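You operate a simulated robot arm through the tools that you are given. There is no shell and no other tool. Be economical: measure what you need, move in short steps, check, and stop when the job is done.

You are at the controls of a simulated two-armed robot. One attempt, no reset.

TASK
Test the module marked 4, holding the tester steady for the key, and sort it by the reading.
Fine: PASS on the bench's green mat, FAIL on its red one; tester switched off; the other modules stay.

Only the result counts: the job must be done as asked and must still hold three seconds after the hand-in. Knocking over, shifting, dropping, spilling or breaking anything else fails it.

THE ROBOT
Two 7-joint arms with two-finger parallel grippers on one trunk, on a base that drives. Base frame: it is fixed to the floor where the robot stands at the start and does not move with it; the origin is under the middle of the robot, x ahead of it, y to its left, z up; the surface under the hand at the start is at about z = 0.8. Readings come in m, degrees, newtons and seconds.
The left shoulder is at the start at [0.07, 0.163, 1.12], the right one opposite. With the tool pointing down near the work surface each hand reaches from about 0.4 to 0.88 m from the robot's upright axis, wherever it stands, measured 20 degrees to its own side. Places, roughly: nest of the yellow tester [0.6, -0.1, 0.8]; switch of the yellow tester [0.5, -0.1, 0.9]; test key [0.4, -0.1, 0.8]. Payload 3.43 kg a hand.
The TCP of each hand is the grasp point between the finger pads, 0.034 m short of the fingertips. In the tool frame z runs along the fingers and y along their closing line. The gripper opens to 0.128 m. The fingers are 0.024 m wide and 0.012 m thick; the gripper's body (0.048 by 0.13 m) begins 0.096 m behind the TCP.
Orientation is that of the tool frame in the base frame, as a unit quaternion [x, y, z, w]. With the fingers straight down and closing along the base's y, the tool's x points along the base's -x, its y along +y and its z along -z.

THE INTERFACE
- The arms move only by the tool move_arm. It takes "left_increments", "right_increments" or both (then of equal length, played together; a hand with none holds still); each is a list of rows, each a list of 7 numbers: the turn, a rotation vector about the tool's x, y, z in rad, then the shift along the tool's x, y, z in m, then the opening in per cent of the stroke, from 0 (shut) to 100 (fully open). In form: [[ax, ay, az, x, y, z, claw], ...]. A call has 1 to 20 rows; each row is the pose to reach, as a shift and turn from the pose commanded when the call began, along the tool's axes at that moment. Each row takes 0.2 s and may step no farther than 0.05 m and 8.6 degrees from the row before; otherwise, or with a gripper value out of range, the whole call is refused. Where a pose cannot be reached the arm comes as near as it can. A force on the tool above 40 N (or 10 N above the force at the start of the call, whichever is more), or a blocked arm, ends the call early, and 0.2 s more pass. Each finger travels about 0.153 m/s and halts on what it meets, pressing with about 29 N; the grip force reading is that of the motor and also rises with nothing between the fingers. The clock runs only during rows and for 0.2 s after the last one: add rows that repeat a pose to give the fingers time. It gives the time, the measured TCP pose, the force on the tool (base axes), the opening and the grip force at its end, in the units of the frame above (readings bear some noise), with the torque about the TCP (base axes, N m) and any sound that the robot's microphone picked up, and new pictures: "views" is both (left out), scene, wrist or none (wrist: the cameras of the hands that moved).
- Cameras (640 x 400 px; columns grow to the right, rows downward): "scene" is now at [0.1311, -0.0181, 1.3365]; the picture's right is [-0.20, -0.98, 0.00], its down [-0.66, 0.14, -0.74] and it looks along [0.72, -0.15, -0.67] (base axes); focal length 214 px, centre (320, 200). "left" rides on the left gripper at [0.076, 0.011, -0.16] in its tool frame; the picture's right is [-0.15, 0.99, 0.00], its down [-0.88, -0.13, -0.46] and it looks along [-0.45, -0.07, 0.89] (tool axes); focal length 234 px, centre (320, 200). "right" rides on the right gripper at [0.076, -0.011, -0.16] in its tool frame; the picture's right is [0.15, 0.99, 0.00], its down [-0.88, 0.13, -0.46] and it looks along [-0.45, 0.07, 0.89] (tool axes); focal length 234 px, centre (320, 200). There is no depth. A picture from a camera that has moved, and an enlarged one, comes with that camera's place and axes in the base frame and with its lens.
- slide_trunk(by): slides the trunk up (or, below 0, down) by that many m; the arms and the scene camera ride with it, the base frame stays. It gives what a move gives, with no picture.
- roll_base(legs): drives the robot by 1 to 6 legs, each [ahead, left, turn to the left] in m, m and degrees, along the robot's own axes; the way and the turn of a leg run together, so that a leg with both is an arc; at most 1.5 m and 180 degrees a leg. The arms and the cameras ride along, it lands a little off, and it stops where it bumps. It gives what a move gives, and a new picture of the scene camera.
- aim_head(pan, tilt): turns the head with the scene camera to pan (to the left, within 86 degrees either way) and tilt (down, from -29 to 69), counted from straight ahead of the robot. It gives what a move gives, and a new picture of the scene camera.
- close_up(camera, box): a new picture of the part [left, top, right, bottom] of that camera's present view, enlarged. No time passes.
- finish_job(): hands the job in; it is judged then, once.

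Work in short steps. Places have to be worked out from the pictures, the camera data and where the tool is seen: move nearer, look again, correct. Check each grasp and each placing, and mend what went wrong. You have 120 turns and 260 pictures in all, those below and enlarged ones among them. Open the grippers and draw the arms clear of the work before you hand the job in, unless the task says otherwise; then end with one line.

The tools are called after ">>>" as name(argument=value, ...) on one line, values as JSON. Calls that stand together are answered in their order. move_arm: Moves the arms, as the interface text tells. Its arguments: {"type":"object","properties":{"left_increments":{"type":"array","items":{"type":"array","items":{"type":"number"}}},"right_increments":{"type":"array","items":{"type":"array","items":{"type":"number"}}},"views":{"type":"string","enum":["both","scene","wrist","none"]}},"required":[]} The other tools are called the same way: slide_trunk (by) slides the trunk up or down; roll_base (legs) drives the base; aim_head (pan, tilt) turns the head that bears the scene camera; close_up (camera, box) takes an enlarged picture of a part of a camera's view; finish_job () hands the job in.

At the start:

```text
clock: 0.0
left_position: [0.6723, 0.162, 1.1864]
left_tcp_rot: [-0.001, 1.0, 0.0, 0.0]
left_ft_force: [-0.5, -0.2, -0.6]
left_wrist_torque: [-0.04, 0.02, -0.01]
left_grip_width: 0.128
left_gripper_force: 0.1
right_position: [0.477, -0.334, 1.1248]
right_tcp_rot: [0.0, 1.0, 0.001, 0.0]
right_ft_force: [-0.2, 0.4, 0.3]
right_wrist_torque: [-0.02, -0.01, -0.01]
right_grip_width: 0.1279
right_gripper_force: 0.1
trunk travel left (down, up): [-0.6, 0.34]
robot x, y, heading: [-0.0005, -0.0037, -0.0]
head pan, tilt: [-11.6, 42.4]
```

scene: 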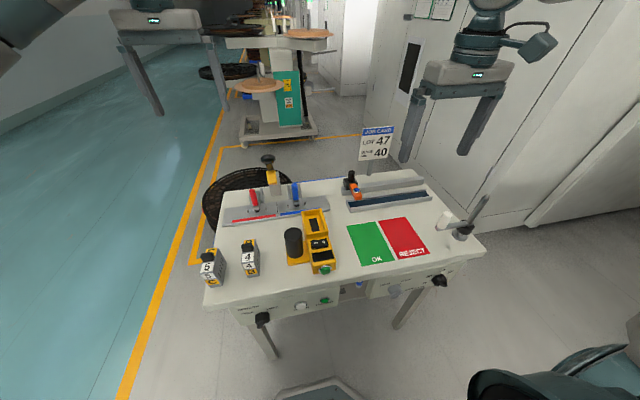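
right: 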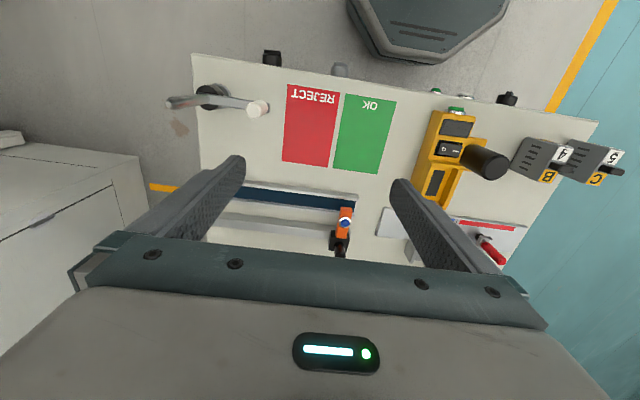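
left: 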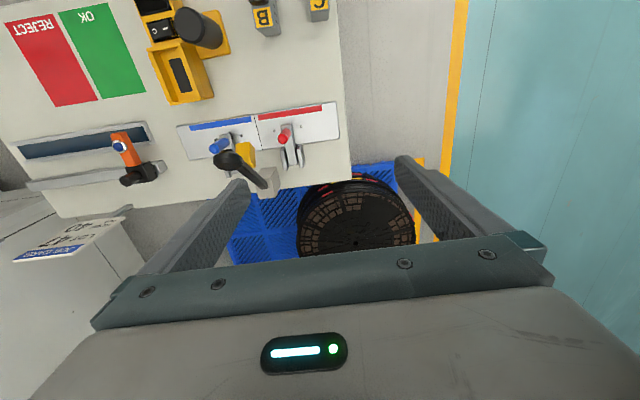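

I start by enlarging the scene view to see the tester and the modules.

>>> close_up(camera="scene", box=[190, 190, 350, 290])

>>> close_up(camera="right", box=[380, 80, 640, 240])

>>> close_up(camera="left", box=[120, 0, 340, 130])

```text
4.00 times, centred on (270, 240) of scene
camera zoom: at [0.1311, -0.0181, 1.3365], right [-0.2, -0.98, 0.0], down [-0.66, 0.14, -0.74], along [0.72, -0.15, -0.67], focal length 858 px, centre (520, 40)
```

zoom: 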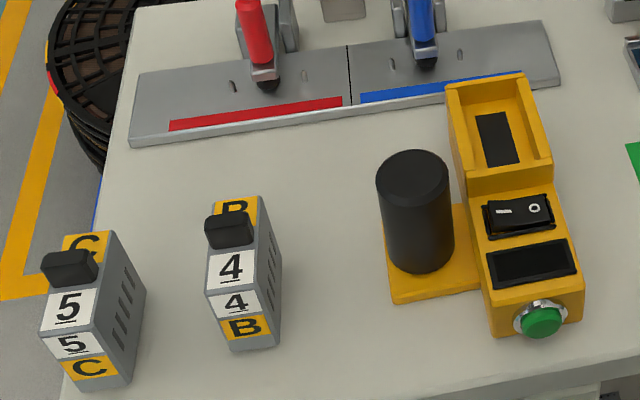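

```text
2.46 times, centred on (510, 160) of right
camera zoom: at [0.4004, -0.345, 1.2841], right [-0.15, 0.99, 0.0], down [0.88, 0.13, 0.46], along [0.45, 0.07, -0.89], focal length 576 px, centre (-148, 298)
```

zoom: 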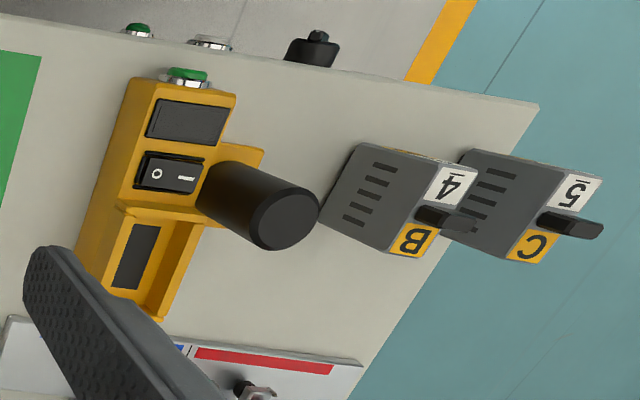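

```text
2.91 times, centred on (230, 65) of left
camera zoom: at [0.5972, 0.1736, 1.3462], right [0.15, 0.99, 0.0], down [0.88, -0.13, 0.46], along [0.45, -0.07, -0.89], focal length 681 px, centre (582, 593)
```

zoom: 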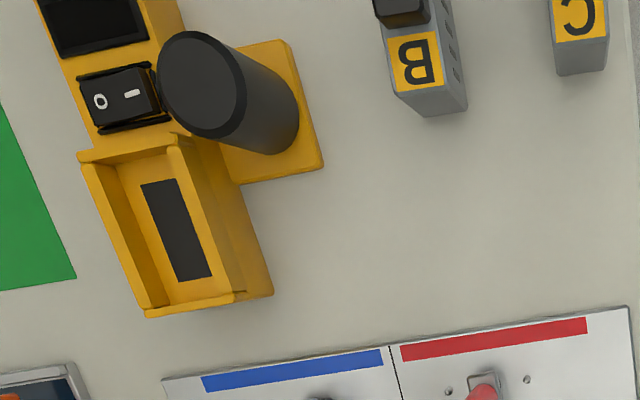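

I read the job card and look at the switch and display.

>>> close_up(camera="scene", box=[340, 115, 420, 165])

>>> close_up(camera="scene", box=[280, 200, 344, 280])

>>> close_up(camera="scene", box=[195, 230, 275, 295])

```text
8.00 times, centred on (380, 140) of scene
camera zoom: at [0.1311, -0.0181, 1.3365], right [-0.2, -0.98, 0.0], down [-0.66, 0.14, -0.74], along [0.72, -0.15, -0.67], focal length 1716 px, centre (-160, 680)
```

zoom: 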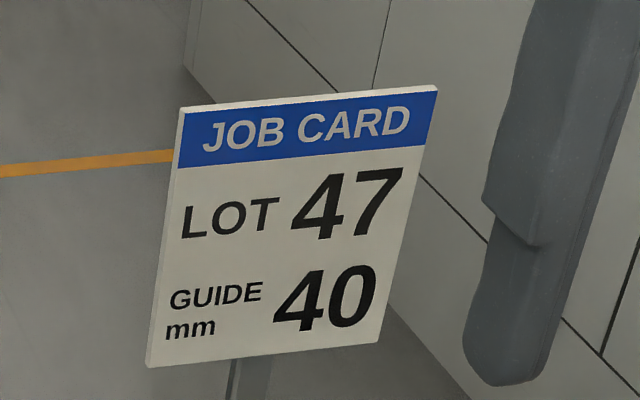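

```text
5.00 times, centred on (312, 240) of scene
camera zoom: at [0.1311, -0.0181, 1.3365], right [-0.2, -0.98, 0.0], down [-0.66, 0.14, -0.74], along [0.72, -0.15, -0.67], focal length 1072 px, centre (360, 0)
```

zoom: 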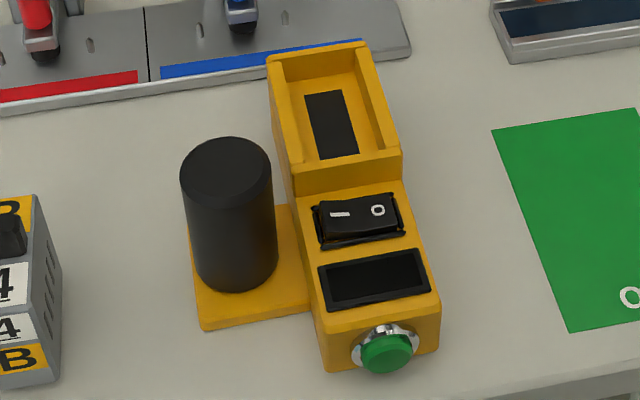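

```text
6.15 times, centred on (235, 262) of scene
camera zoom: at [0.1311, -0.0181, 1.3365], right [-0.2, -0.98, 0.0], down [-0.66, 0.14, -0.74], along [0.72, -0.15, -0.67], focal length 1320 px, centre (843, -185)
```

zoom: 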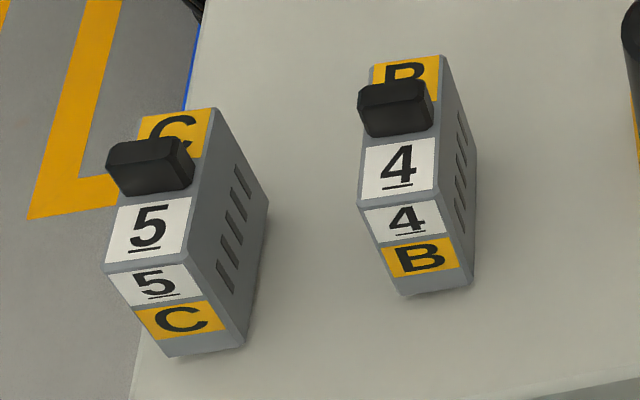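

The tester sits near x 0.41–0.59, y about −0.09 (handle at about [0.49, −0.02], switch at [0.48, −0.09, 0.85]), and module 4 is at about [0.47, 0.10]. I bring the left hand over module 4 at height, horizontal first and then down.

>>> move_arm(left_increments=[[0, 0, 0, 0.045, -0.015, 0, 100], [0, 0, 0, 0.09, -0.03, 0, 100], [0, 0, 0, 0.135, -0.045, 0.01, 100], [0, 0, 0, 0.17, -0.06, 0.04, 100], [0, 0, 0, 0.2, -0.067, 0.075, 100], [0, 0, 0, 0.2013, -0.067, 0.12, 100], [0, 0, 0, 0.2013, -0.067, 0.165, 100], [0, 0, 0, 0.2013, -0.067, 0.165, 100]], views="both")

```text
clock: 1.8
left_position: [0.4706, 0.0952, 1.0228]
left_tcp_rot: [-0.001, 1.0, 0.0, 0.0]
left_ft_force: [0.1, 0.9, 0.6]
left_wrist_torque: [0.0, 0.01, 0.01]
left_grip_width: 0.1279
left_gripper_force: 0.0
right_position: [0.4759, -0.3351, 1.1252]
right_tcp_rot: [-0.001, 1.0, 0.001, 0.0]
right_ft_force: [0.7, -0.6, 0.2]
right_wrist_torque: [0.0, -0.02, 0.02]
right_grip_width: 0.1279
right_gripper_force: 0.1
trunk travel left (down, up): [-0.6, 0.34]
robot x, y, heading: [0.0012, 0.0027, -0.1]
head pan, tilt: [-11.6, 42.4]
camera scene: at [0.1304, -0.0185, 1.3366], right [-0.2, -0.98, 0.0], down [-0.66, 0.14, -0.74], along [0.72, -0.15, -0.67], focal length 214 px, centre (320, 200)
camera left: at [0.395, 0.1069, 1.1813], right [0.15, 0.99, 0.0], down [0.88, -0.13, 0.46], along [0.45, -0.07, -0.89], focal length 234 px, centre (320, 200)
```

scene: 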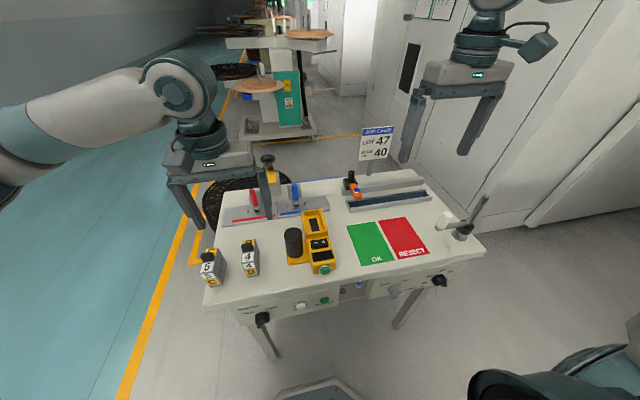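
left: 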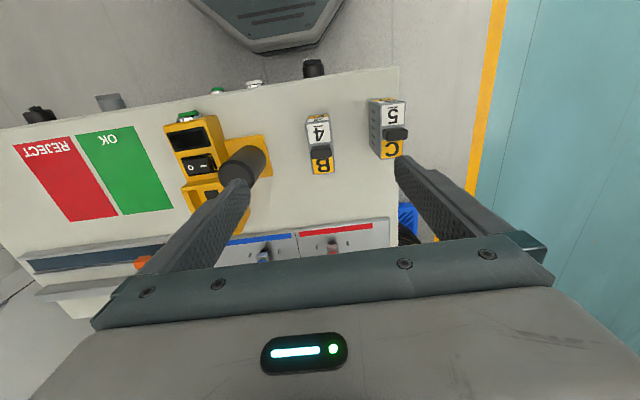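

The hand hangs over module 4. I enlarge it for its yaw and place, and the tester too.

>>> close_up(camera="left", box=[280, 90, 440, 190])

>>> close_up(camera="left", box=[150, 90, 310, 240])

```text
4.00 times, centred on (360, 140) of left
camera zoom: at [0.395, 0.1069, 1.1813], right [0.15, 0.99, 0.0], down [0.88, -0.13, 0.46], along [0.45, -0.07, -0.89], focal length 937 px, centre (160, 440)
```

zoom: 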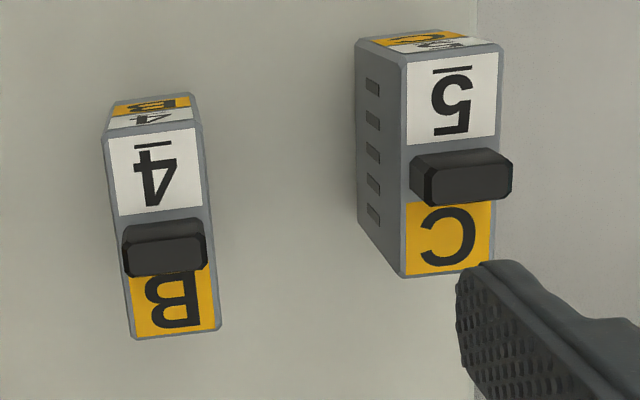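

```text
2.67 times, centred on (230, 165) of left
camera zoom: at [0.395, 0.1069, 1.1813], right [0.15, 0.99, 0.0], down [0.88, -0.13, 0.46], along [0.45, -0.07, -0.89], focal length 624 px, centre (560, 293)
```

zoom: 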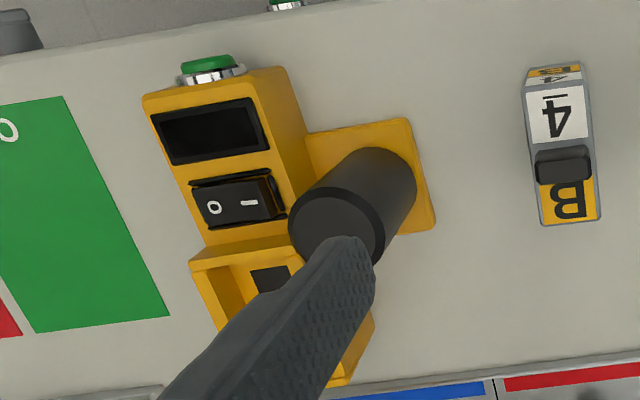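

Module 4 comes out as about 68×30×78 mm, centred at [0.473, 0.096] and turned by −2°. I narrow the fingers to keep clear of module 5, turn slightly and descend around it.

>>> move_arm(left_increments=[[0, 0, 0.037, -0.0024, 0.0008, 0.0, 55], [0, 0, 0.037, -0.0024, 0.0008, 0.0, 55], [0, 0, 0.037, -0.0024, 0.0008, 0.045, 55], [0, 0, 0.037, -0.0024, 0.0008, 0.08, 55], [0, 0, 0.037, -0.0024, 0.0008, 0.08, 55]], views="both")

```text
clock: 3.0
left_position: [0.4735, 0.0953, 0.9417]
left_tcp_rot: [0.018, 1.0, 0.0, 0.0]
left_ft_force: [0.2, 0.2, -0.6]
left_wrist_torque: [0.01, 0.0, -0.02]
left_grip_width: 0.0702
left_gripper_force: 0.1
right_position: [0.476, -0.3334, 1.1257]
right_tcp_rot: [0.0, 1.0, 0.002, 0.001]
right_ft_force: [-0.6, 0.5, 0.4]
right_wrist_torque: [0.02, -0.02, 0.01]
right_grip_width: 0.128
right_gripper_force: 0.1
trunk travel left (down, up): [-0.6, 0.34]
robot x, y, heading: [0.0001, -0.001, -0.0]
head pan, tilt: [-11.6, 42.4]
camera scene: at [0.1308, -0.0183, 1.3365], right [-0.2, -0.98, 0.0], down [-0.66, 0.14, -0.74], along [0.72, -0.15, -0.67], focal length 214 px, centre (320, 200)
camera left: at [0.3997, 0.1092, 1.1015], right [0.18, 0.98, 0.0], down [0.87, -0.16, 0.46], along [0.45, -0.08, -0.89], focal length 234 px, centre (320, 200)
```

scene: 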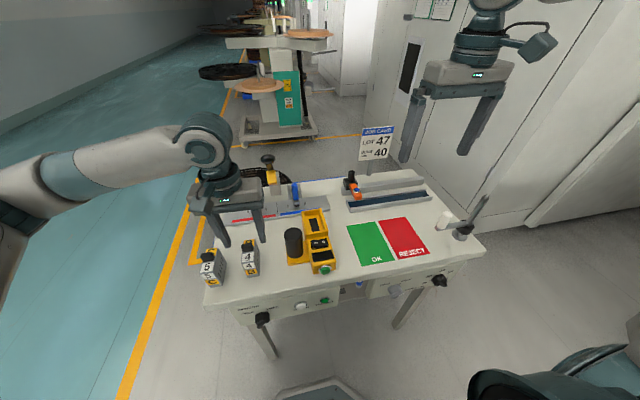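
left: 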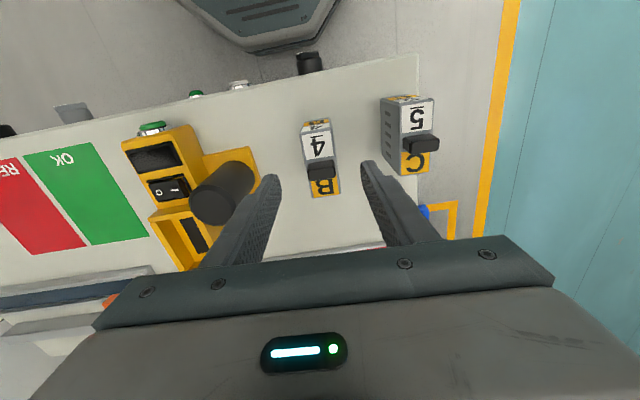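

The fingers straddle the module as planned. I go down the rest and close.

>>> move_arm(left_increments=[[0, 0, 0, 0, 0.0006, 0.04, 55], [0, 0, 0, 0, 0.0006, 0.076, 55], [0, 0, 0, 0, 0.0006, 0.076, 45], [0, 0, 0, 0, 0.0006, 0.076, 30], [0, 0, 0, 0, 0.0006, 0.076, 15], [0, 0, 0, 0, 0.0006, 0.076, 10], [0, 0, 0, 0, 0.0006, 0.076, 10]], views="wrist")

>>> close_up(camera="scene", box=[180, 180, 340, 290])

```text
clock: 4.6
left_position: [0.4739, 0.0989, 0.8651]
left_tcp_rot: [0.017, 1.0, -0.001, 0.001]
left_ft_force: [-0.1, 0.5, 1.2]
left_wrist_torque: [-0.02, -0.1, 0.01]
left_grip_width: 0.0315
left_gripper_force: 28.7
right_position: [0.4765, -0.333, 1.1248]
right_tcp_rot: [0.0, 1.0, 0.001, 0.0]
right_ft_force: [0.1, -0.2, 0.5]
right_wrist_torque: [-0.01, -0.01, 0.01]
right_grip_width: 0.1281
right_gripper_force: 0.0
trunk travel left (down, up): [-0.6, 0.34]
robot x, y, heading: [0.0002, 0.001, -0.0]
head pan, tilt: [-11.6, 42.4]
camera left: at [0.3993, 0.1121, 1.0251], right [0.18, 0.98, 0.0], down [0.88, -0.16, 0.46], along [0.45, -0.08, -0.89], focal length 234 px, centre (320, 200)
```

left: 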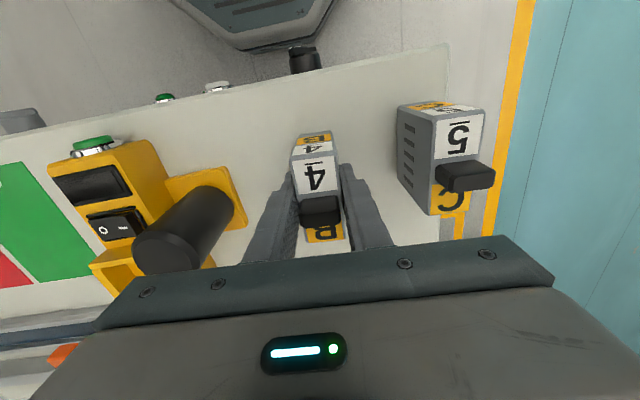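

```text
3.64 times, centred on (260, 235) of scene
camera zoom: at [0.1311, -0.0181, 1.3365], right [-0.2, -0.98, 0.0], down [-0.66, 0.14, -0.74], along [0.72, -0.15, -0.67], focal length 780 px, centre (538, 73)
```

zoom: 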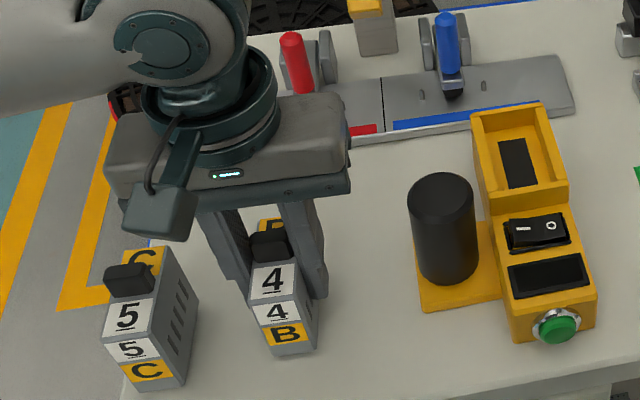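

The grasp holds at 31 mm. I lift the module clear and look into the nest.

>>> move_arm(left_increments=[[0, 0, 0, 0, 0, -0.02, 10], [0, 0, 0, 0, 0, -0.06, 10], [0, 0, 0, 0, 0, -0.1, 10], [0, 0, 0, 0, 0, -0.15, 10], [0, 0, 0, 0, 0, -0.15, 10]], views="wrist")

>>> close_up(camera="scene", box=[290, 200, 350, 280])

>>> close_up(camera="left", box=[140, 80, 340, 260])

>>> close_up(camera="right", box=[400, 90, 500, 220])

```text
clock: 5.8
left_position: [0.472, 0.094, 1.017]
left_tcp_rot: [0.018, 1.0, 0.0, -0.001]
left_ft_force: [-0.1, 0.2, -2.7]
left_wrist_torque: [-0.02, 0.02, 0.04]
left_grip_width: 0.0319
left_gripper_force: 29.0
right_position: [0.4772, -0.3338, 1.1254]
right_tcp_rot: [0.0, 1.0, 0.001, 0.0]
right_ft_force: [0.1, 1.0, 0.8]
right_wrist_torque: [-0.01, 0.04, -0.01]
right_grip_width: 0.1279
right_gripper_force: 0.0
trunk travel left (down, up): [-0.6, 0.34]
robot x, y, heading: [-0.0021, 0.0012, 0.1]
head pan, tilt: [-11.6, 42.4]
camera left: at [0.3978, 0.1072, 1.1771], right [0.18, 0.98, 0.0], down [0.88, -0.16, 0.46], along [0.45, -0.08, -0.89], focal length 234 px, centre (320, 200)
```

left: 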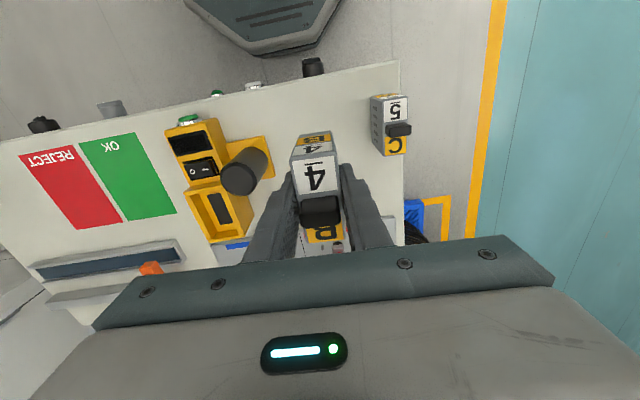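

```text
5.00 times, centred on (320, 240) of scene
camera zoom: at [0.1319, -0.0175, 1.3364], right [-0.2, -0.98, 0.0], down [-0.66, 0.14, -0.74], along [0.72, -0.15, -0.68], focal length 1072 px, centre (320, 0)
```

zoom: 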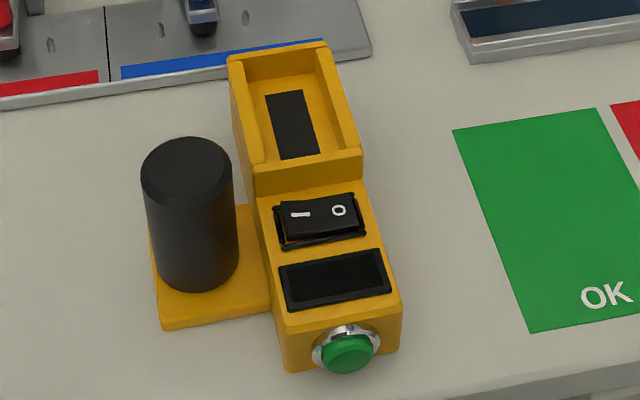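

```text
2.22 times, centred on (240, 170) of left
camera zoom: at [0.3978, 0.1072, 1.1771], right [0.18, 0.98, 0.0], down [0.88, -0.16, 0.46], along [0.45, -0.08, -0.89], focal length 520 px, centre (498, 267)
```

zoom: 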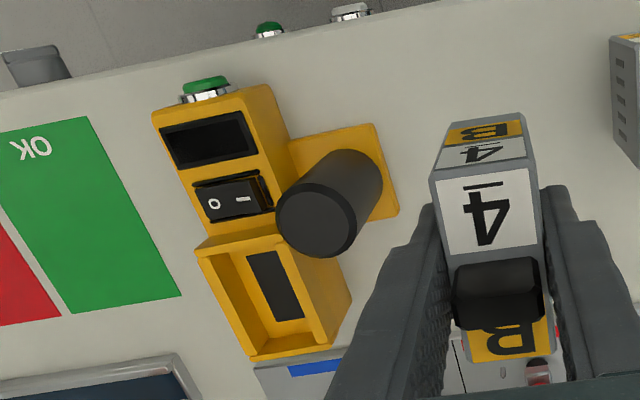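

```text
3.08 times, centred on (450, 155) of right
camera zoom: at [0.4011, -0.3444, 1.2839], right [-0.15, 0.99, 0.0], down [0.88, 0.13, 0.46], along [0.45, 0.07, -0.89], focal length 720 px, centre (-80, 338)
```

zoom: 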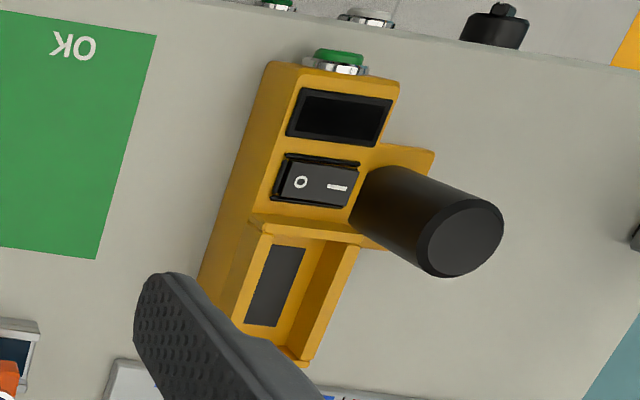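

The nest rim is around x 0.51–0.60, y −0.056 to −0.119, with its top at about z 0.864. I need a better look, so I shift the left hand slightly aside (still high) and bring the right wrist camera over the nest.

>>> move_arm(left_increments=[[0, 0, 0, 0, 0.02, 0, 10], [0, 0, 0, 0, 0.05, 0, 10], [0, 0, 0, 0, 0.05, 0, 10], [0, 0, 0, 0, 0.05, 0, 10], [0, 0, 0, 0, 0.05, 0, 10], [0, 0, 0, 0, 0.05, 0, 10], [0, 0, 0, 0, 0.05, 0, 10]], right_increments=[[0, 0, 0, -0.014, 0.04, 0, 100], [0, 0, 0, -0.028, 0.08, 0.0, 100], [0, 0, 0, -0.042, 0.12, 0.02, 100], [0, 0, 0, -0.056, 0.16, 0.04, 100], [0, 0, 0, -0.07, 0.195, 0.06, 100], [0, 0, 0, -0.076, 0.224, 0.09, 100], [0, 0, 0, -0.076, 0.224, 0.09, 100]], views="both")

>>> close_up(camera="right", box=[260, 60, 460, 230])

```text
clock: 7.4
left_position: [0.4742, 0.1451, 1.015]
left_tcp_rot: [0.019, 1.0, 0.0, 0.0]
left_ft_force: [-0.3, 0.4, -1.5]
left_wrist_torque: [-0.03, 0.01, -0.04]
left_grip_width: 0.0314
left_gripper_force: 28.6
right_position: [0.5397, -0.133, 1.047]
right_tcp_rot: [0.0, 1.0, -0.001, 0.001]
right_ft_force: [0.1, 0.5, 0.3]
right_wrist_torque: [0.03, 0.0, 0.0]
right_grip_width: 0.1279
right_gripper_force: 0.0
right hand out of reach, approached as far as the arm can: row 6, 7
trunk travel left (down, up): [-0.6, 0.34]
robot x, y, heading: [0.0051, -0.0012, 0.0]
head pan, tilt: [-11.6, 42.4]
camera scene: at [0.1305, -0.0175, 1.3366], right [-0.2, -0.98, 0.0], down [-0.66, 0.14, -0.74], along [0.72, -0.15, -0.67], focal length 214 px, centre (320, 200)
camera right: at [0.4632, -0.1441, 1.2069], right [-0.15, 0.99, 0.0], down [0.88, 0.13, 0.46], along [0.45, 0.07, -0.89], focal length 234 px, centre (320, 200)
camera left: at [0.3993, 0.159, 1.1755], right [0.18, 0.98, 0.0], down [0.88, -0.16, 0.46], along [0.45, -0.08, -0.89], focal length 234 px, centre (320, 200)
```

scene: 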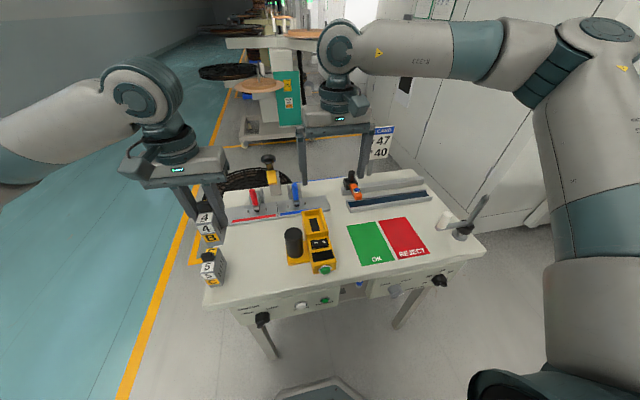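
right: 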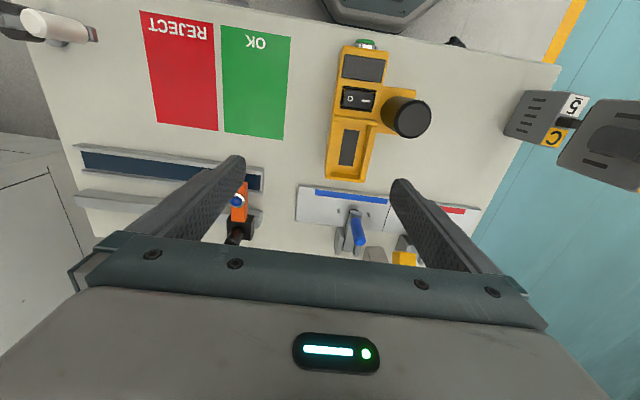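
left: 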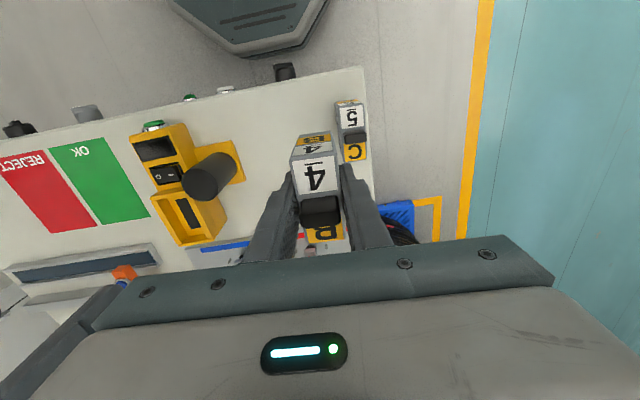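

```text
2.35 times, centred on (360, 145) of right
camera zoom: at [0.4632, -0.1441, 1.2069], right [-0.15, 0.99, 0.0], down [0.88, 0.13, 0.46], along [0.45, 0.07, -0.89], focal length 551 px, centre (226, 329)
```

zoom: 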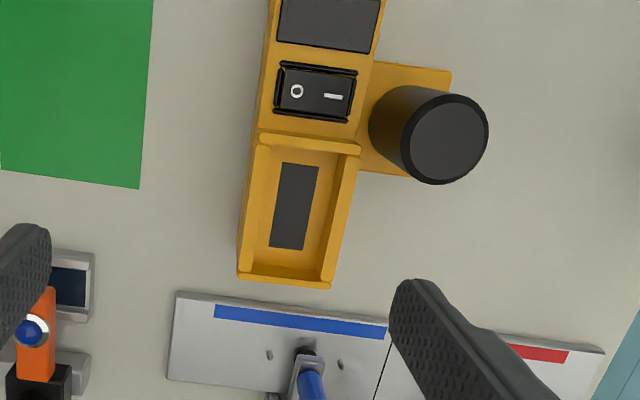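

The nest centre comes out at about [0.552, −0.087], turned about +2°, with 16 mm walls and a few mm clearance. The right arm hit its reach limit because it was too folded. I draw it back to its side, then back the base away from the bench so both arms can cross more easily.

>>> move_arm(right_increments=[[0, 0, 0, 0, -0.04, -0.01, 100], [0, 0, 0, 0, -0.08, -0.03, 50], [0, 0, 0, 0, -0.12, -0.05, 20], [0, 0, 0, 0, -0.16, -0.06, 0], [0, 0, 0, 0, -0.17, -0.06, 0]], views="none")

>>> roll_base(legs=[[-0.13, 0, 0]])

```text
clock: 8.6
left_position: [0.4752, 0.146, 1.0161]
left_tcp_rot: [0.018, 1.0, 0.0, 0.001]
left_ft_force: [0.6, 1.3, -2.0]
left_wrist_torque: [0.02, 0.0, 0.02]
left_grip_width: 0.0317
left_gripper_force: 29.1
right_position: [0.54, -0.3029, 1.109]
right_tcp_rot: [-0.001, 1.0, 0.001, -0.001]
right_ft_force: [0.5, -0.1, -0.1]
right_wrist_torque: [-0.03, 0.02, -0.02]
right_grip_width: 0.0
right_gripper_force: 29.1
trunk travel left (down, up): [-0.6, 0.34]
robot x, y, heading: [-0.0003, -0.002, -0.3]
head pan, tilt: [-11.6, 42.4]
```

```text
clock: 9.9
left_position: [0.3456, 0.1454, 1.0155]
left_tcp_rot: [0.017, 1.0, -0.001, 0.0]
left_ft_force: [-0.2, 0.3, -1.8]
left_wrist_torque: [0.01, 0.0, 0.0]
left_grip_width: 0.0318
left_gripper_force: 29.5
right_position: [0.4094, -0.3014, 1.1082]
right_tcp_rot: [-0.001, 1.0, 0.0, 0.0]
right_ft_force: [-0.4, 0.7, -0.3]
right_wrist_torque: [0.01, -0.02, 0.02]
right_grip_width: 0.0002
right_gripper_force: 28.6
trunk travel left (down, up): [-0.6, 0.34]
robot x, y, heading: [-0.1264, -0.0023, 0.1]
head pan, tilt: [-11.6, 42.4]
camera scene: at [0.0023, -0.018, 1.3364], right [-0.2, -0.98, 0.0], down [-0.66, 0.14, -0.74], along [0.72, -0.15, -0.68], focal length 214 px, centre (320, 200)
```

scene: 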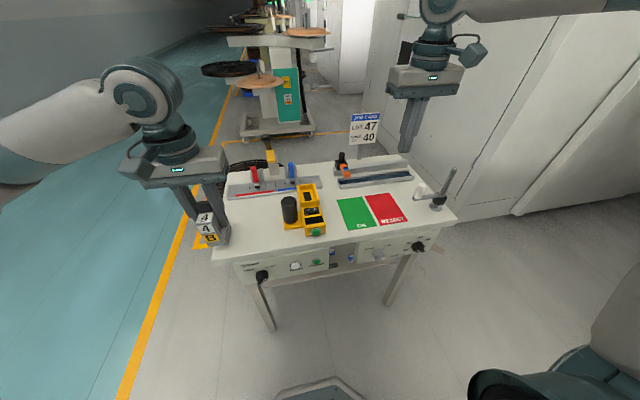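

Now I move the left hand with the module over the nest at height, turning it by +3.9° to match.

>>> move_arm(left_increments=[[0, 0, -0.01, -0.03, -0.03, 0, 10], [0, 0, -0.02, -0.06, -0.06, 0, 10], [0, 0, -0.03, -0.09, -0.09, 0, 10], [0, 0, -0.04, -0.12, -0.12, 0, 10], [0, 0, -0.05, -0.15, -0.15, 0, 10], [0, 0, -0.06, -0.18, -0.18, 0, 10], [0, 0, -0.068, -0.205, -0.21, 0, 10], [0, 0, -0.068, -0.2148, -0.2247, 0, 10], [0, 0, -0.068, -0.2148, -0.2247, 0, 10]], views="both")

>>> close_up(camera="scene", box=[260, 150, 360, 250])

```text
clock: 11.9
left_position: [0.5526, -0.0859, 1.0132]
left_tcp_rot: [-0.017, 1.0, 0.0, 0.0]
left_ft_force: [0.5, 0.0, -1.0]
left_wrist_torque: [-0.03, 0.0, 0.01]
left_grip_width: 0.0316
left_gripper_force: 29.2
right_position: [0.4106, -0.3004, 1.1085]
right_tcp_rot: [-0.001, 1.0, 0.0, 0.0]
right_ft_force: [-0.4, -1.0, 0.0]
right_wrist_torque: [0.01, 0.01, 0.02]
right_grip_width: 0.0001
right_gripper_force: 29.5
trunk travel left (down, up): [-0.6, 0.34]
robot x, y, heading: [-0.1295, 0.0008, 0.2]
head pan, tilt: [-11.6, 42.4]
camera scene: at [0.0022, -0.0178, 1.3364], right [-0.2, -0.98, 0.0], down [-0.66, 0.14, -0.74], along [0.72, -0.15, -0.67], focal length 214 px, centre (320, 200)
camera left: at [0.4764, -0.0765, 1.1737], right [0.11, 0.99, 0.0], down [0.88, -0.1, 0.46], along [0.45, -0.05, -0.89], focal length 234 px, centre (320, 200)
```

scene: 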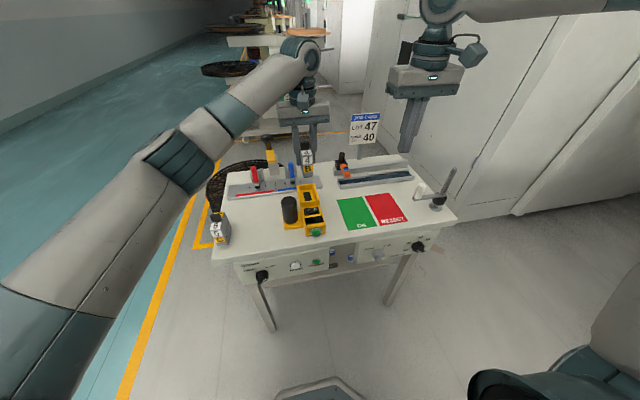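
left: 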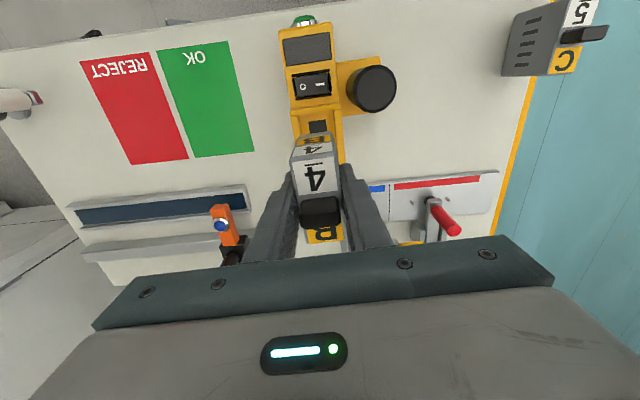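

```text
4.00 times, centred on (310, 200) of scene
camera zoom: at [0.0022, -0.0178, 1.3364], right [-0.2, -0.98, 0.0], down [-0.66, 0.14, -0.74], along [0.72, -0.15, -0.67], focal length 858 px, centre (360, 200)
```

zoom: 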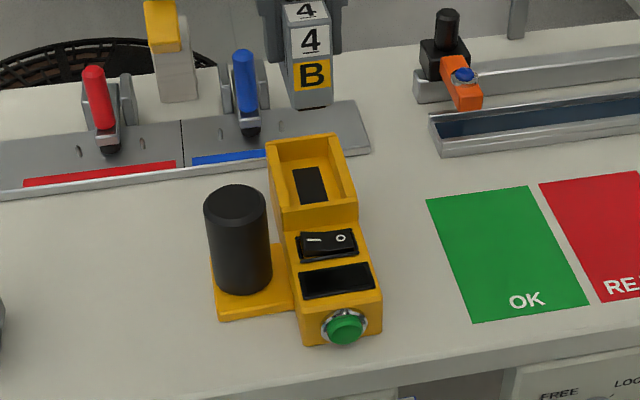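

The reach is fine. I lower until the module's foot is just above the rim and check the alignment.

>>> move_arm(left_increments=[[0, 0, 0, 0, 0, 0.035, 10], [0, 0, 0, 0, -0.0005, 0.074, 10], [0, 0, 0, 0, -0.0005, 0.074, 10]], views="wrist")

>>> close_up(camera="scene", box=[285, 155, 335, 205])

>>> close_up(camera="left", box=[240, 80, 380, 220])

```text
clock: 12.7
left_position: [0.5522, -0.0875, 0.941]
left_tcp_rot: [-0.016, 1.0, 0.0, 0.0]
left_ft_force: [0.3, -0.1, -2.3]
left_wrist_torque: [-0.02, -0.03, -0.01]
left_grip_width: 0.0319
left_gripper_force: 29.3
right_position: [0.4101, -0.3013, 1.1097]
right_tcp_rot: [-0.001, 1.0, 0.001, -0.001]
right_ft_force: [-0.4, -0.1, -0.4]
right_wrist_torque: [-0.03, 0.03, 0.0]
right_grip_width: 0.0004
right_gripper_force: 28.8
trunk travel left (down, up): [-0.6, 0.34]
robot x, y, heading: [-0.1298, -0.0021, -0.1]
head pan, tilt: [-11.6, 42.4]
camera left: at [0.4762, -0.0793, 1.1018], right [0.11, 0.99, 0.0], down [0.88, -0.1, 0.46], along [0.45, -0.05, -0.89], focal length 234 px, centre (320, 200)
```

left: 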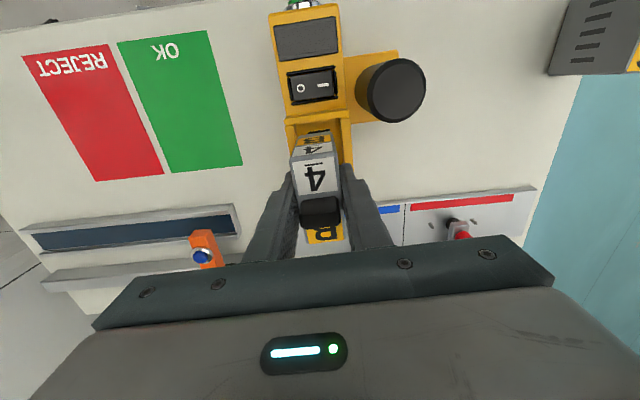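

```text
8.00 times, centred on (310, 180) of scene
camera zoom: at [0.0015, -0.0181, 1.3365], right [-0.2, -0.98, 0.0], down [-0.66, 0.14, -0.74], along [0.72, -0.15, -0.67], focal length 1716 px, centre (400, 360)
```

zoom: 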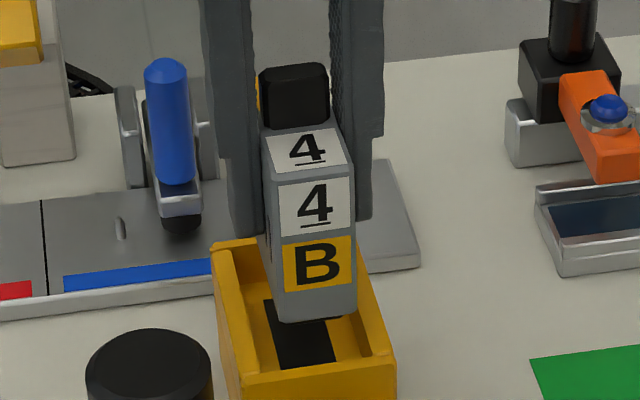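

```text
2.86 times, centred on (310, 150) of left
camera zoom: at [0.4762, -0.0793, 1.1018], right [0.11, 0.99, 0.0], down [0.88, -0.1, 0.46], along [0.45, -0.05, -0.89], focal length 669 px, centre (349, 343)
```

zoom: 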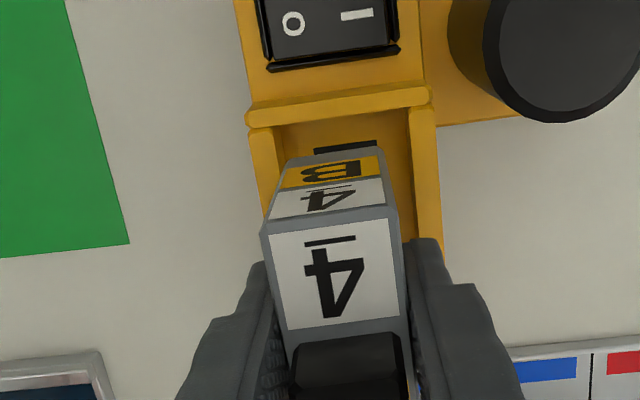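

The foot looks about 4 mm too far to −y and 5 mm too far to +x, so I correct by that and lower in short steps.

>>> move_arm(left_increments=[[0, 0, 0, 0.0055, 0.004, 0, 10], [0, 0, 0, 0.0055, 0.004, 0.006, 10], [0, 0, 0, 0.0055, 0.004, 0.012, 10], [0, 0, 0, 0.0055, 0.004, 0.018, 10], [0, 0, 0, 0.0055, 0.004, 0.018, 10]], views="wrist")

>>> close_up(camera="scene", box=[285, 155, 335, 205])

>>> close_up(camera="left", box=[240, 80, 380, 220])

```text
clock: 13.9
left_position: [0.5469, -0.0861, 0.9236]
left_tcp_rot: [-0.017, 1.0, 0.0, 0.0]
left_ft_force: [0.8, 0.3, -1.6]
left_wrist_torque: [0.0, -0.02, 0.0]
left_grip_width: 0.0316
left_gripper_force: 28.7
right_position: [0.4104, -0.3017, 1.1088]
right_tcp_rot: [-0.001, 1.0, 0.001, 0.0]
right_ft_force: [-0.6, 0.0, 0.4]
right_wrist_torque: [0.01, 0.04, -0.02]
right_grip_width: 0.0
right_gripper_force: 29.2
trunk travel left (down, up): [-0.6, 0.34]
robot x, y, heading: [-0.1289, -0.0013, -0.2]
head pan, tilt: [-11.6, 42.4]
camera left: at [0.4705, -0.076, 1.0834], right [0.11, 0.99, 0.0], down [0.88, -0.1, 0.46], along [0.45, -0.05, -0.89], focal length 234 px, centre (320, 200)
```

left: 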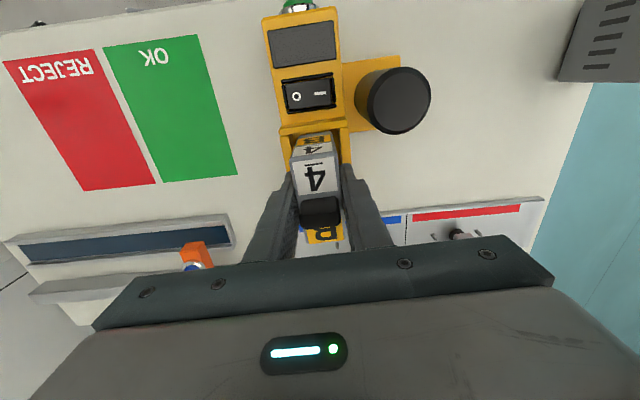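

```text
8.00 times, centred on (310, 180) of scene
camera zoom: at [0.0021, -0.0182, 1.3364], right [-0.2, -0.98, 0.0], down [-0.66, 0.14, -0.74], along [0.72, -0.15, -0.67], focal length 1716 px, centre (400, 360)
```

zoom: 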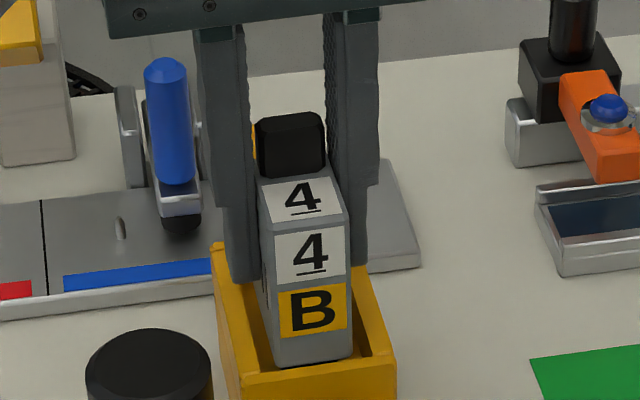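

```text
2.86 times, centred on (310, 150) of left
camera zoom: at [0.4705, -0.076, 1.0834], right [0.11, 0.99, 0.0], down [0.88, -0.1, 0.46], along [0.45, -0.05, -0.89], focal length 669 px, centre (349, 343)
```

zoom: 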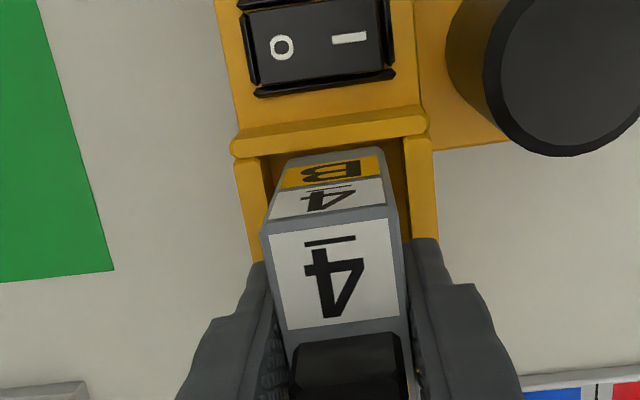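

The foot is inside the walls with clearance all around. I lower the last centimetre until it rests.

>>> move_arm(left_increments=[[0, 0, 0, 0, 0, 0.004, 10], [0, 0, 0, 0, 0, 0.008, 10], [0, 0, 0, 0, 0, 0.0105, 10], [0, 0, 0, 0, 0, 0.0105, 10]], views="none")

>>> close_up(camera="scene", box=[285, 155, 335, 205])

```text
clock: 14.9
left_position: [0.5469, -0.0852, 0.9134]
left_tcp_rot: [-0.017, 1.0, -0.001, 0.0]
left_ft_force: [0.2, -0.3, -1.5]
left_wrist_torque: [-0.01, 0.04, 0.02]
left_grip_width: 0.0316
left_gripper_force: 29.1
right_position: [0.4104, -0.303, 1.1098]
right_tcp_rot: [-0.001, 1.0, 0.001, -0.001]
right_ft_force: [-0.2, -0.1, 0.3]
right_wrist_torque: [-0.02, 0.01, 0.0]
right_grip_width: 0.0
right_gripper_force: 29.2
trunk travel left (down, up): [-0.6, 0.34]
robot x, y, heading: [-0.1295, -0.0007, -0.0]
head pan, tilt: [-11.6, 42.4]
```

```text
8.00 times, centred on (310, 180) of scene
camera zoom: at [0.0021, -0.0182, 1.3365], right [-0.2, -0.98, 0.0], down [-0.66, 0.14, -0.74], along [0.72, -0.15, -0.67], focal length 1716 px, centre (400, 360)
```

zoom: 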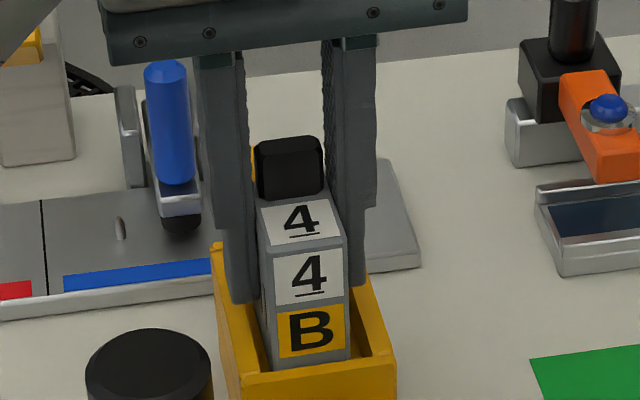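

Still no contact force, so I go down a few millimetres more.

>>> move_arm(left_increments=[[0, 0, 0, 0, 0, 0.002, 10], [0, 0, 0, 0, 0, 0.004, 10], [0, 0, 0, 0, 0, 0.004, 10]], views="none")

```text
clock: 15.7
left_position: [0.5479, -0.0846, 0.9104]
left_tcp_rot: [-0.017, 1.0, 0.0, 0.001]
left_ft_force: [2.4, 1.8, 8.4]
left_wrist_torque: [0.12, 0.21, -0.07]
left_grip_width: 0.0314
left_gripper_force: 28.9
right_position: [0.4092, -0.3014, 1.1089]
right_tcp_rot: [-0.001, 1.0, 0.0, 0.0]
right_ft_force: [-0.2, 0.5, -0.1]
right_wrist_torque: [-0.05, 0.02, 0.02]
right_grip_width: 0.0003
right_gripper_force: 29.3
trunk travel left (down, up): [-0.6, 0.34]
robot x, y, heading: [-0.1287, 0.0002, -0.0]
head pan, tilt: [-11.6, 42.4]
```

It rests with an 8 N contact force. I release and rise straight up.

>>> move_arm(left_increments=[[0, 0, 0, 0, 0, 0.003, 30], [0, 0, 0, 0, 0, 0.002, 45], [0, 0, 0, 0, 0, 0.002, 45], [0, 0, 0, 0, 0, -0.03, 45], [0, 0, 0, 0, 0, -0.07, 45], [0, 0, 0, 0, 0, -0.11, 45], [0, 0, 0, 0, 0, -0.11, 45]], views="both")

>>> close_up(camera="left", box=[240, 20, 420, 220])

>>> close_up(camera="scene", box=[275, 160, 345, 250])

```text
clock: 17.3
left_position: [0.5453, -0.0814, 1.0157]
left_tcp_rot: [-0.016, 1.0, 0.0, 0.0]
left_ft_force: [0.4, 0.3, 0.1]
left_wrist_torque: [0.03, 0.0, -0.01]
left_grip_width: 0.0573
left_gripper_force: 0.0
right_position: [0.4111, -0.3028, 1.1082]
right_tcp_rot: [0.0, 1.0, 0.001, -0.001]
right_ft_force: [-0.2, 1.2, 0.7]
right_wrist_torque: [0.0, -0.01, -0.01]
right_grip_width: 0.0
right_gripper_force: 28.8
trunk travel left (down, up): [-0.6, 0.34]
robot x, y, heading: [-0.1322, 0.0014, -0.2]
head pan, tilt: [-11.6, 42.4]
camera scene: at [0.0025, -0.0181, 1.3364], right [-0.2, -0.98, 0.0], down [-0.66, 0.14, -0.74], along [0.72, -0.15, -0.68], focal length 214 px, centre (320, 200)
camera left: at [0.4702, -0.0732, 1.1761], right [0.11, 0.99, 0.0], down [0.89, -0.1, 0.45], along [0.45, -0.05, -0.89], focal length 234 px, centre (320, 200)
```

scene: 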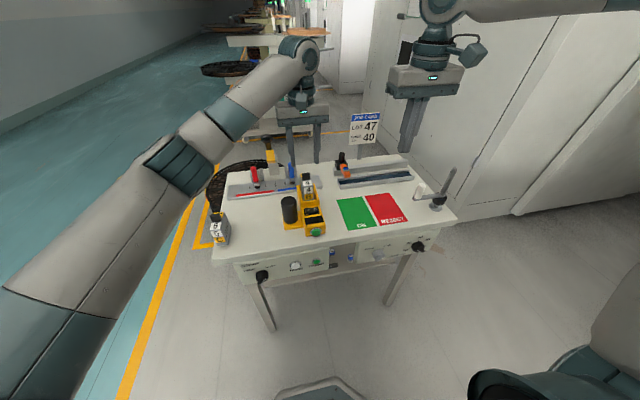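
left: 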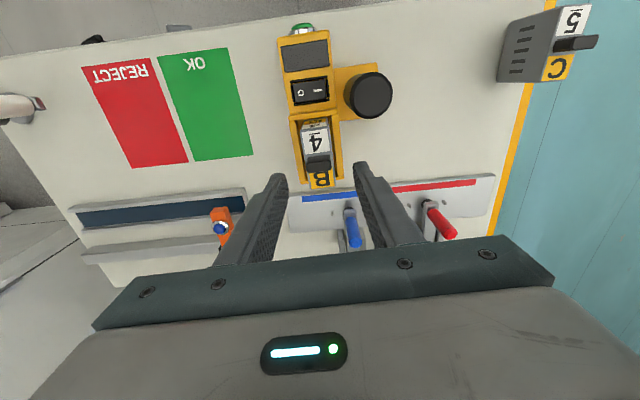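

```text
2.00 times, centred on (330, 120) of left
camera zoom: at [0.4702, -0.0732, 1.1761], right [0.11, 0.99, 0.0], down [0.89, -0.1, 0.45], along [0.45, -0.05, -0.89], focal length 468 px, centre (300, 360)
```

zoom: 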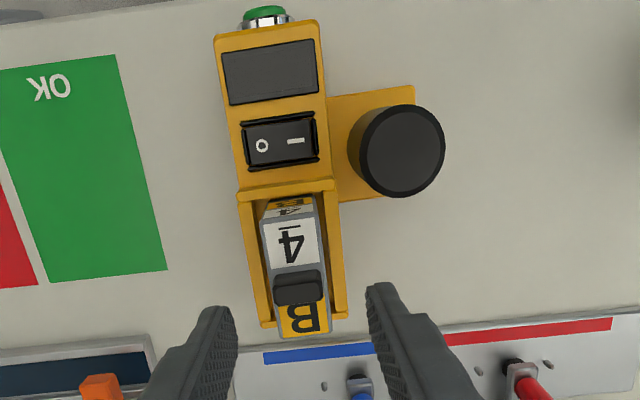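

```text
4.44 times, centred on (310, 205) of scene
camera zoom: at [0.0025, -0.0181, 1.3364], right [-0.2, -0.98, 0.0], down [-0.66, 0.14, -0.74], along [0.72, -0.15, -0.68], focal length 953 px, centre (364, 178)
```

zoom: 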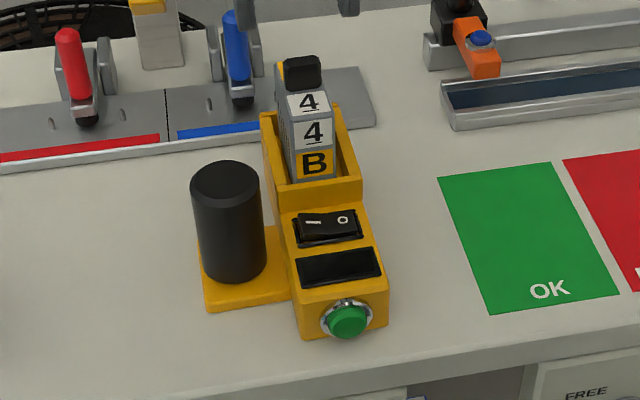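

The module sits cleanly in the nest. I close the left gripper and bring it above the "I" half of the rocker (about [0.480, −0.072]).

>>> move_arm(left_increments=[[0, 0, 0, 0.04, 0.01, 0, 20], [0, 0, 0, 0.066, 0.0167, 0, 0], [0, 0, 0, 0.066, 0.0167, 0.04, 0], [0, 0, 0, 0.066, 0.0167, 0.08, 0], [0, 0, 0, 0.066, 0.0167, 0.11, 0], [0, 0, 0, 0.066, 0.0167, 0.11, 0]], views="wrist")

>>> close_up(camera="scene", box=[275, 160, 345, 250])

>>> close_up(camera="left", box=[240, 60, 420, 220])

```text
clock: 18.7
left_position: [0.4768, -0.0665, 0.9094]
left_tcp_rot: [-0.016, 1.0, 0.0, 0.0]
left_ft_force: [-0.4, -0.1, -0.4]
left_wrist_torque: [-0.06, -0.01, -0.01]
left_grip_width: 0.0
left_gripper_force: 29.3
right_position: [0.4104, -0.3027, 1.1087]
right_tcp_rot: [-0.001, 1.0, 0.0, 0.0]
right_ft_force: [-0.2, 0.5, -0.1]
right_wrist_torque: [-0.04, -0.04, 0.02]
right_grip_width: 0.0001
right_gripper_force: 29.0
trunk travel left (down, up): [-0.6, 0.34]
robot x, y, heading: [-0.1287, -0.0017, -0.1]
head pan, tilt: [-11.6, 42.4]
camera left: at [0.4009, -0.0578, 1.0689], right [0.11, 0.99, 0.0], down [0.88, -0.1, 0.46], along [0.45, -0.05, -0.89], focal length 234 px, centre (320, 200)
```

left: 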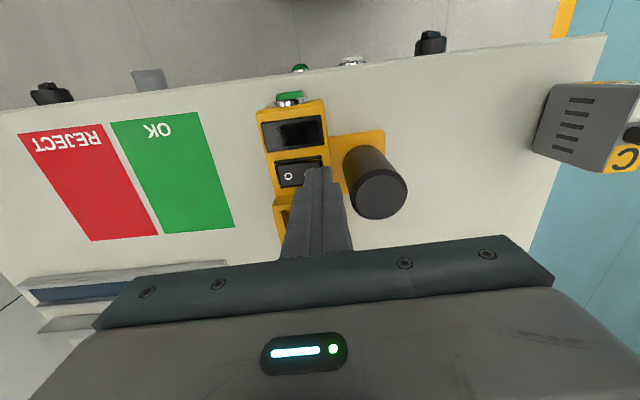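

```text
4.44 times, centred on (310, 205) of scene
camera zoom: at [0.0016, -0.018, 1.3365], right [-0.2, -0.98, 0.0], down [-0.66, 0.14, -0.74], along [0.72, -0.15, -0.67], focal length 953 px, centre (364, 178)
```

zoom: 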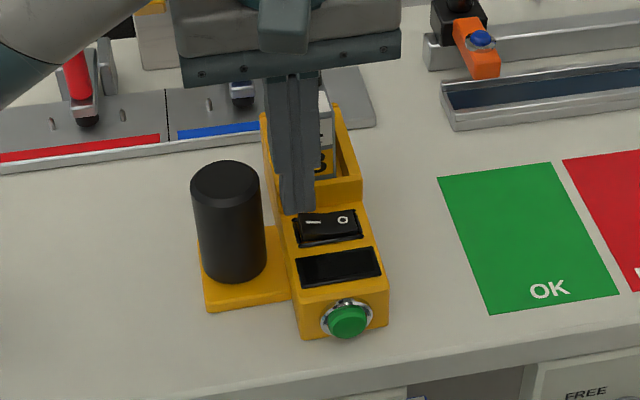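

```text
2.50 times, centred on (330, 140) of left
camera zoom: at [0.4009, -0.0578, 1.0689], right [0.11, 0.99, 0.0], down [0.88, -0.1, 0.46], along [0.45, -0.05, -0.89], focal length 585 px, centre (295, 350)
```

zoom: 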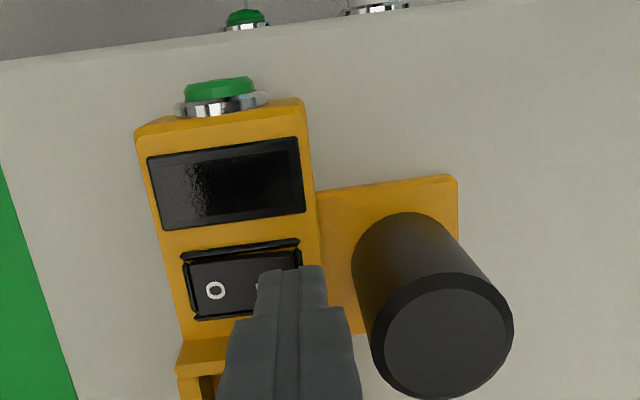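

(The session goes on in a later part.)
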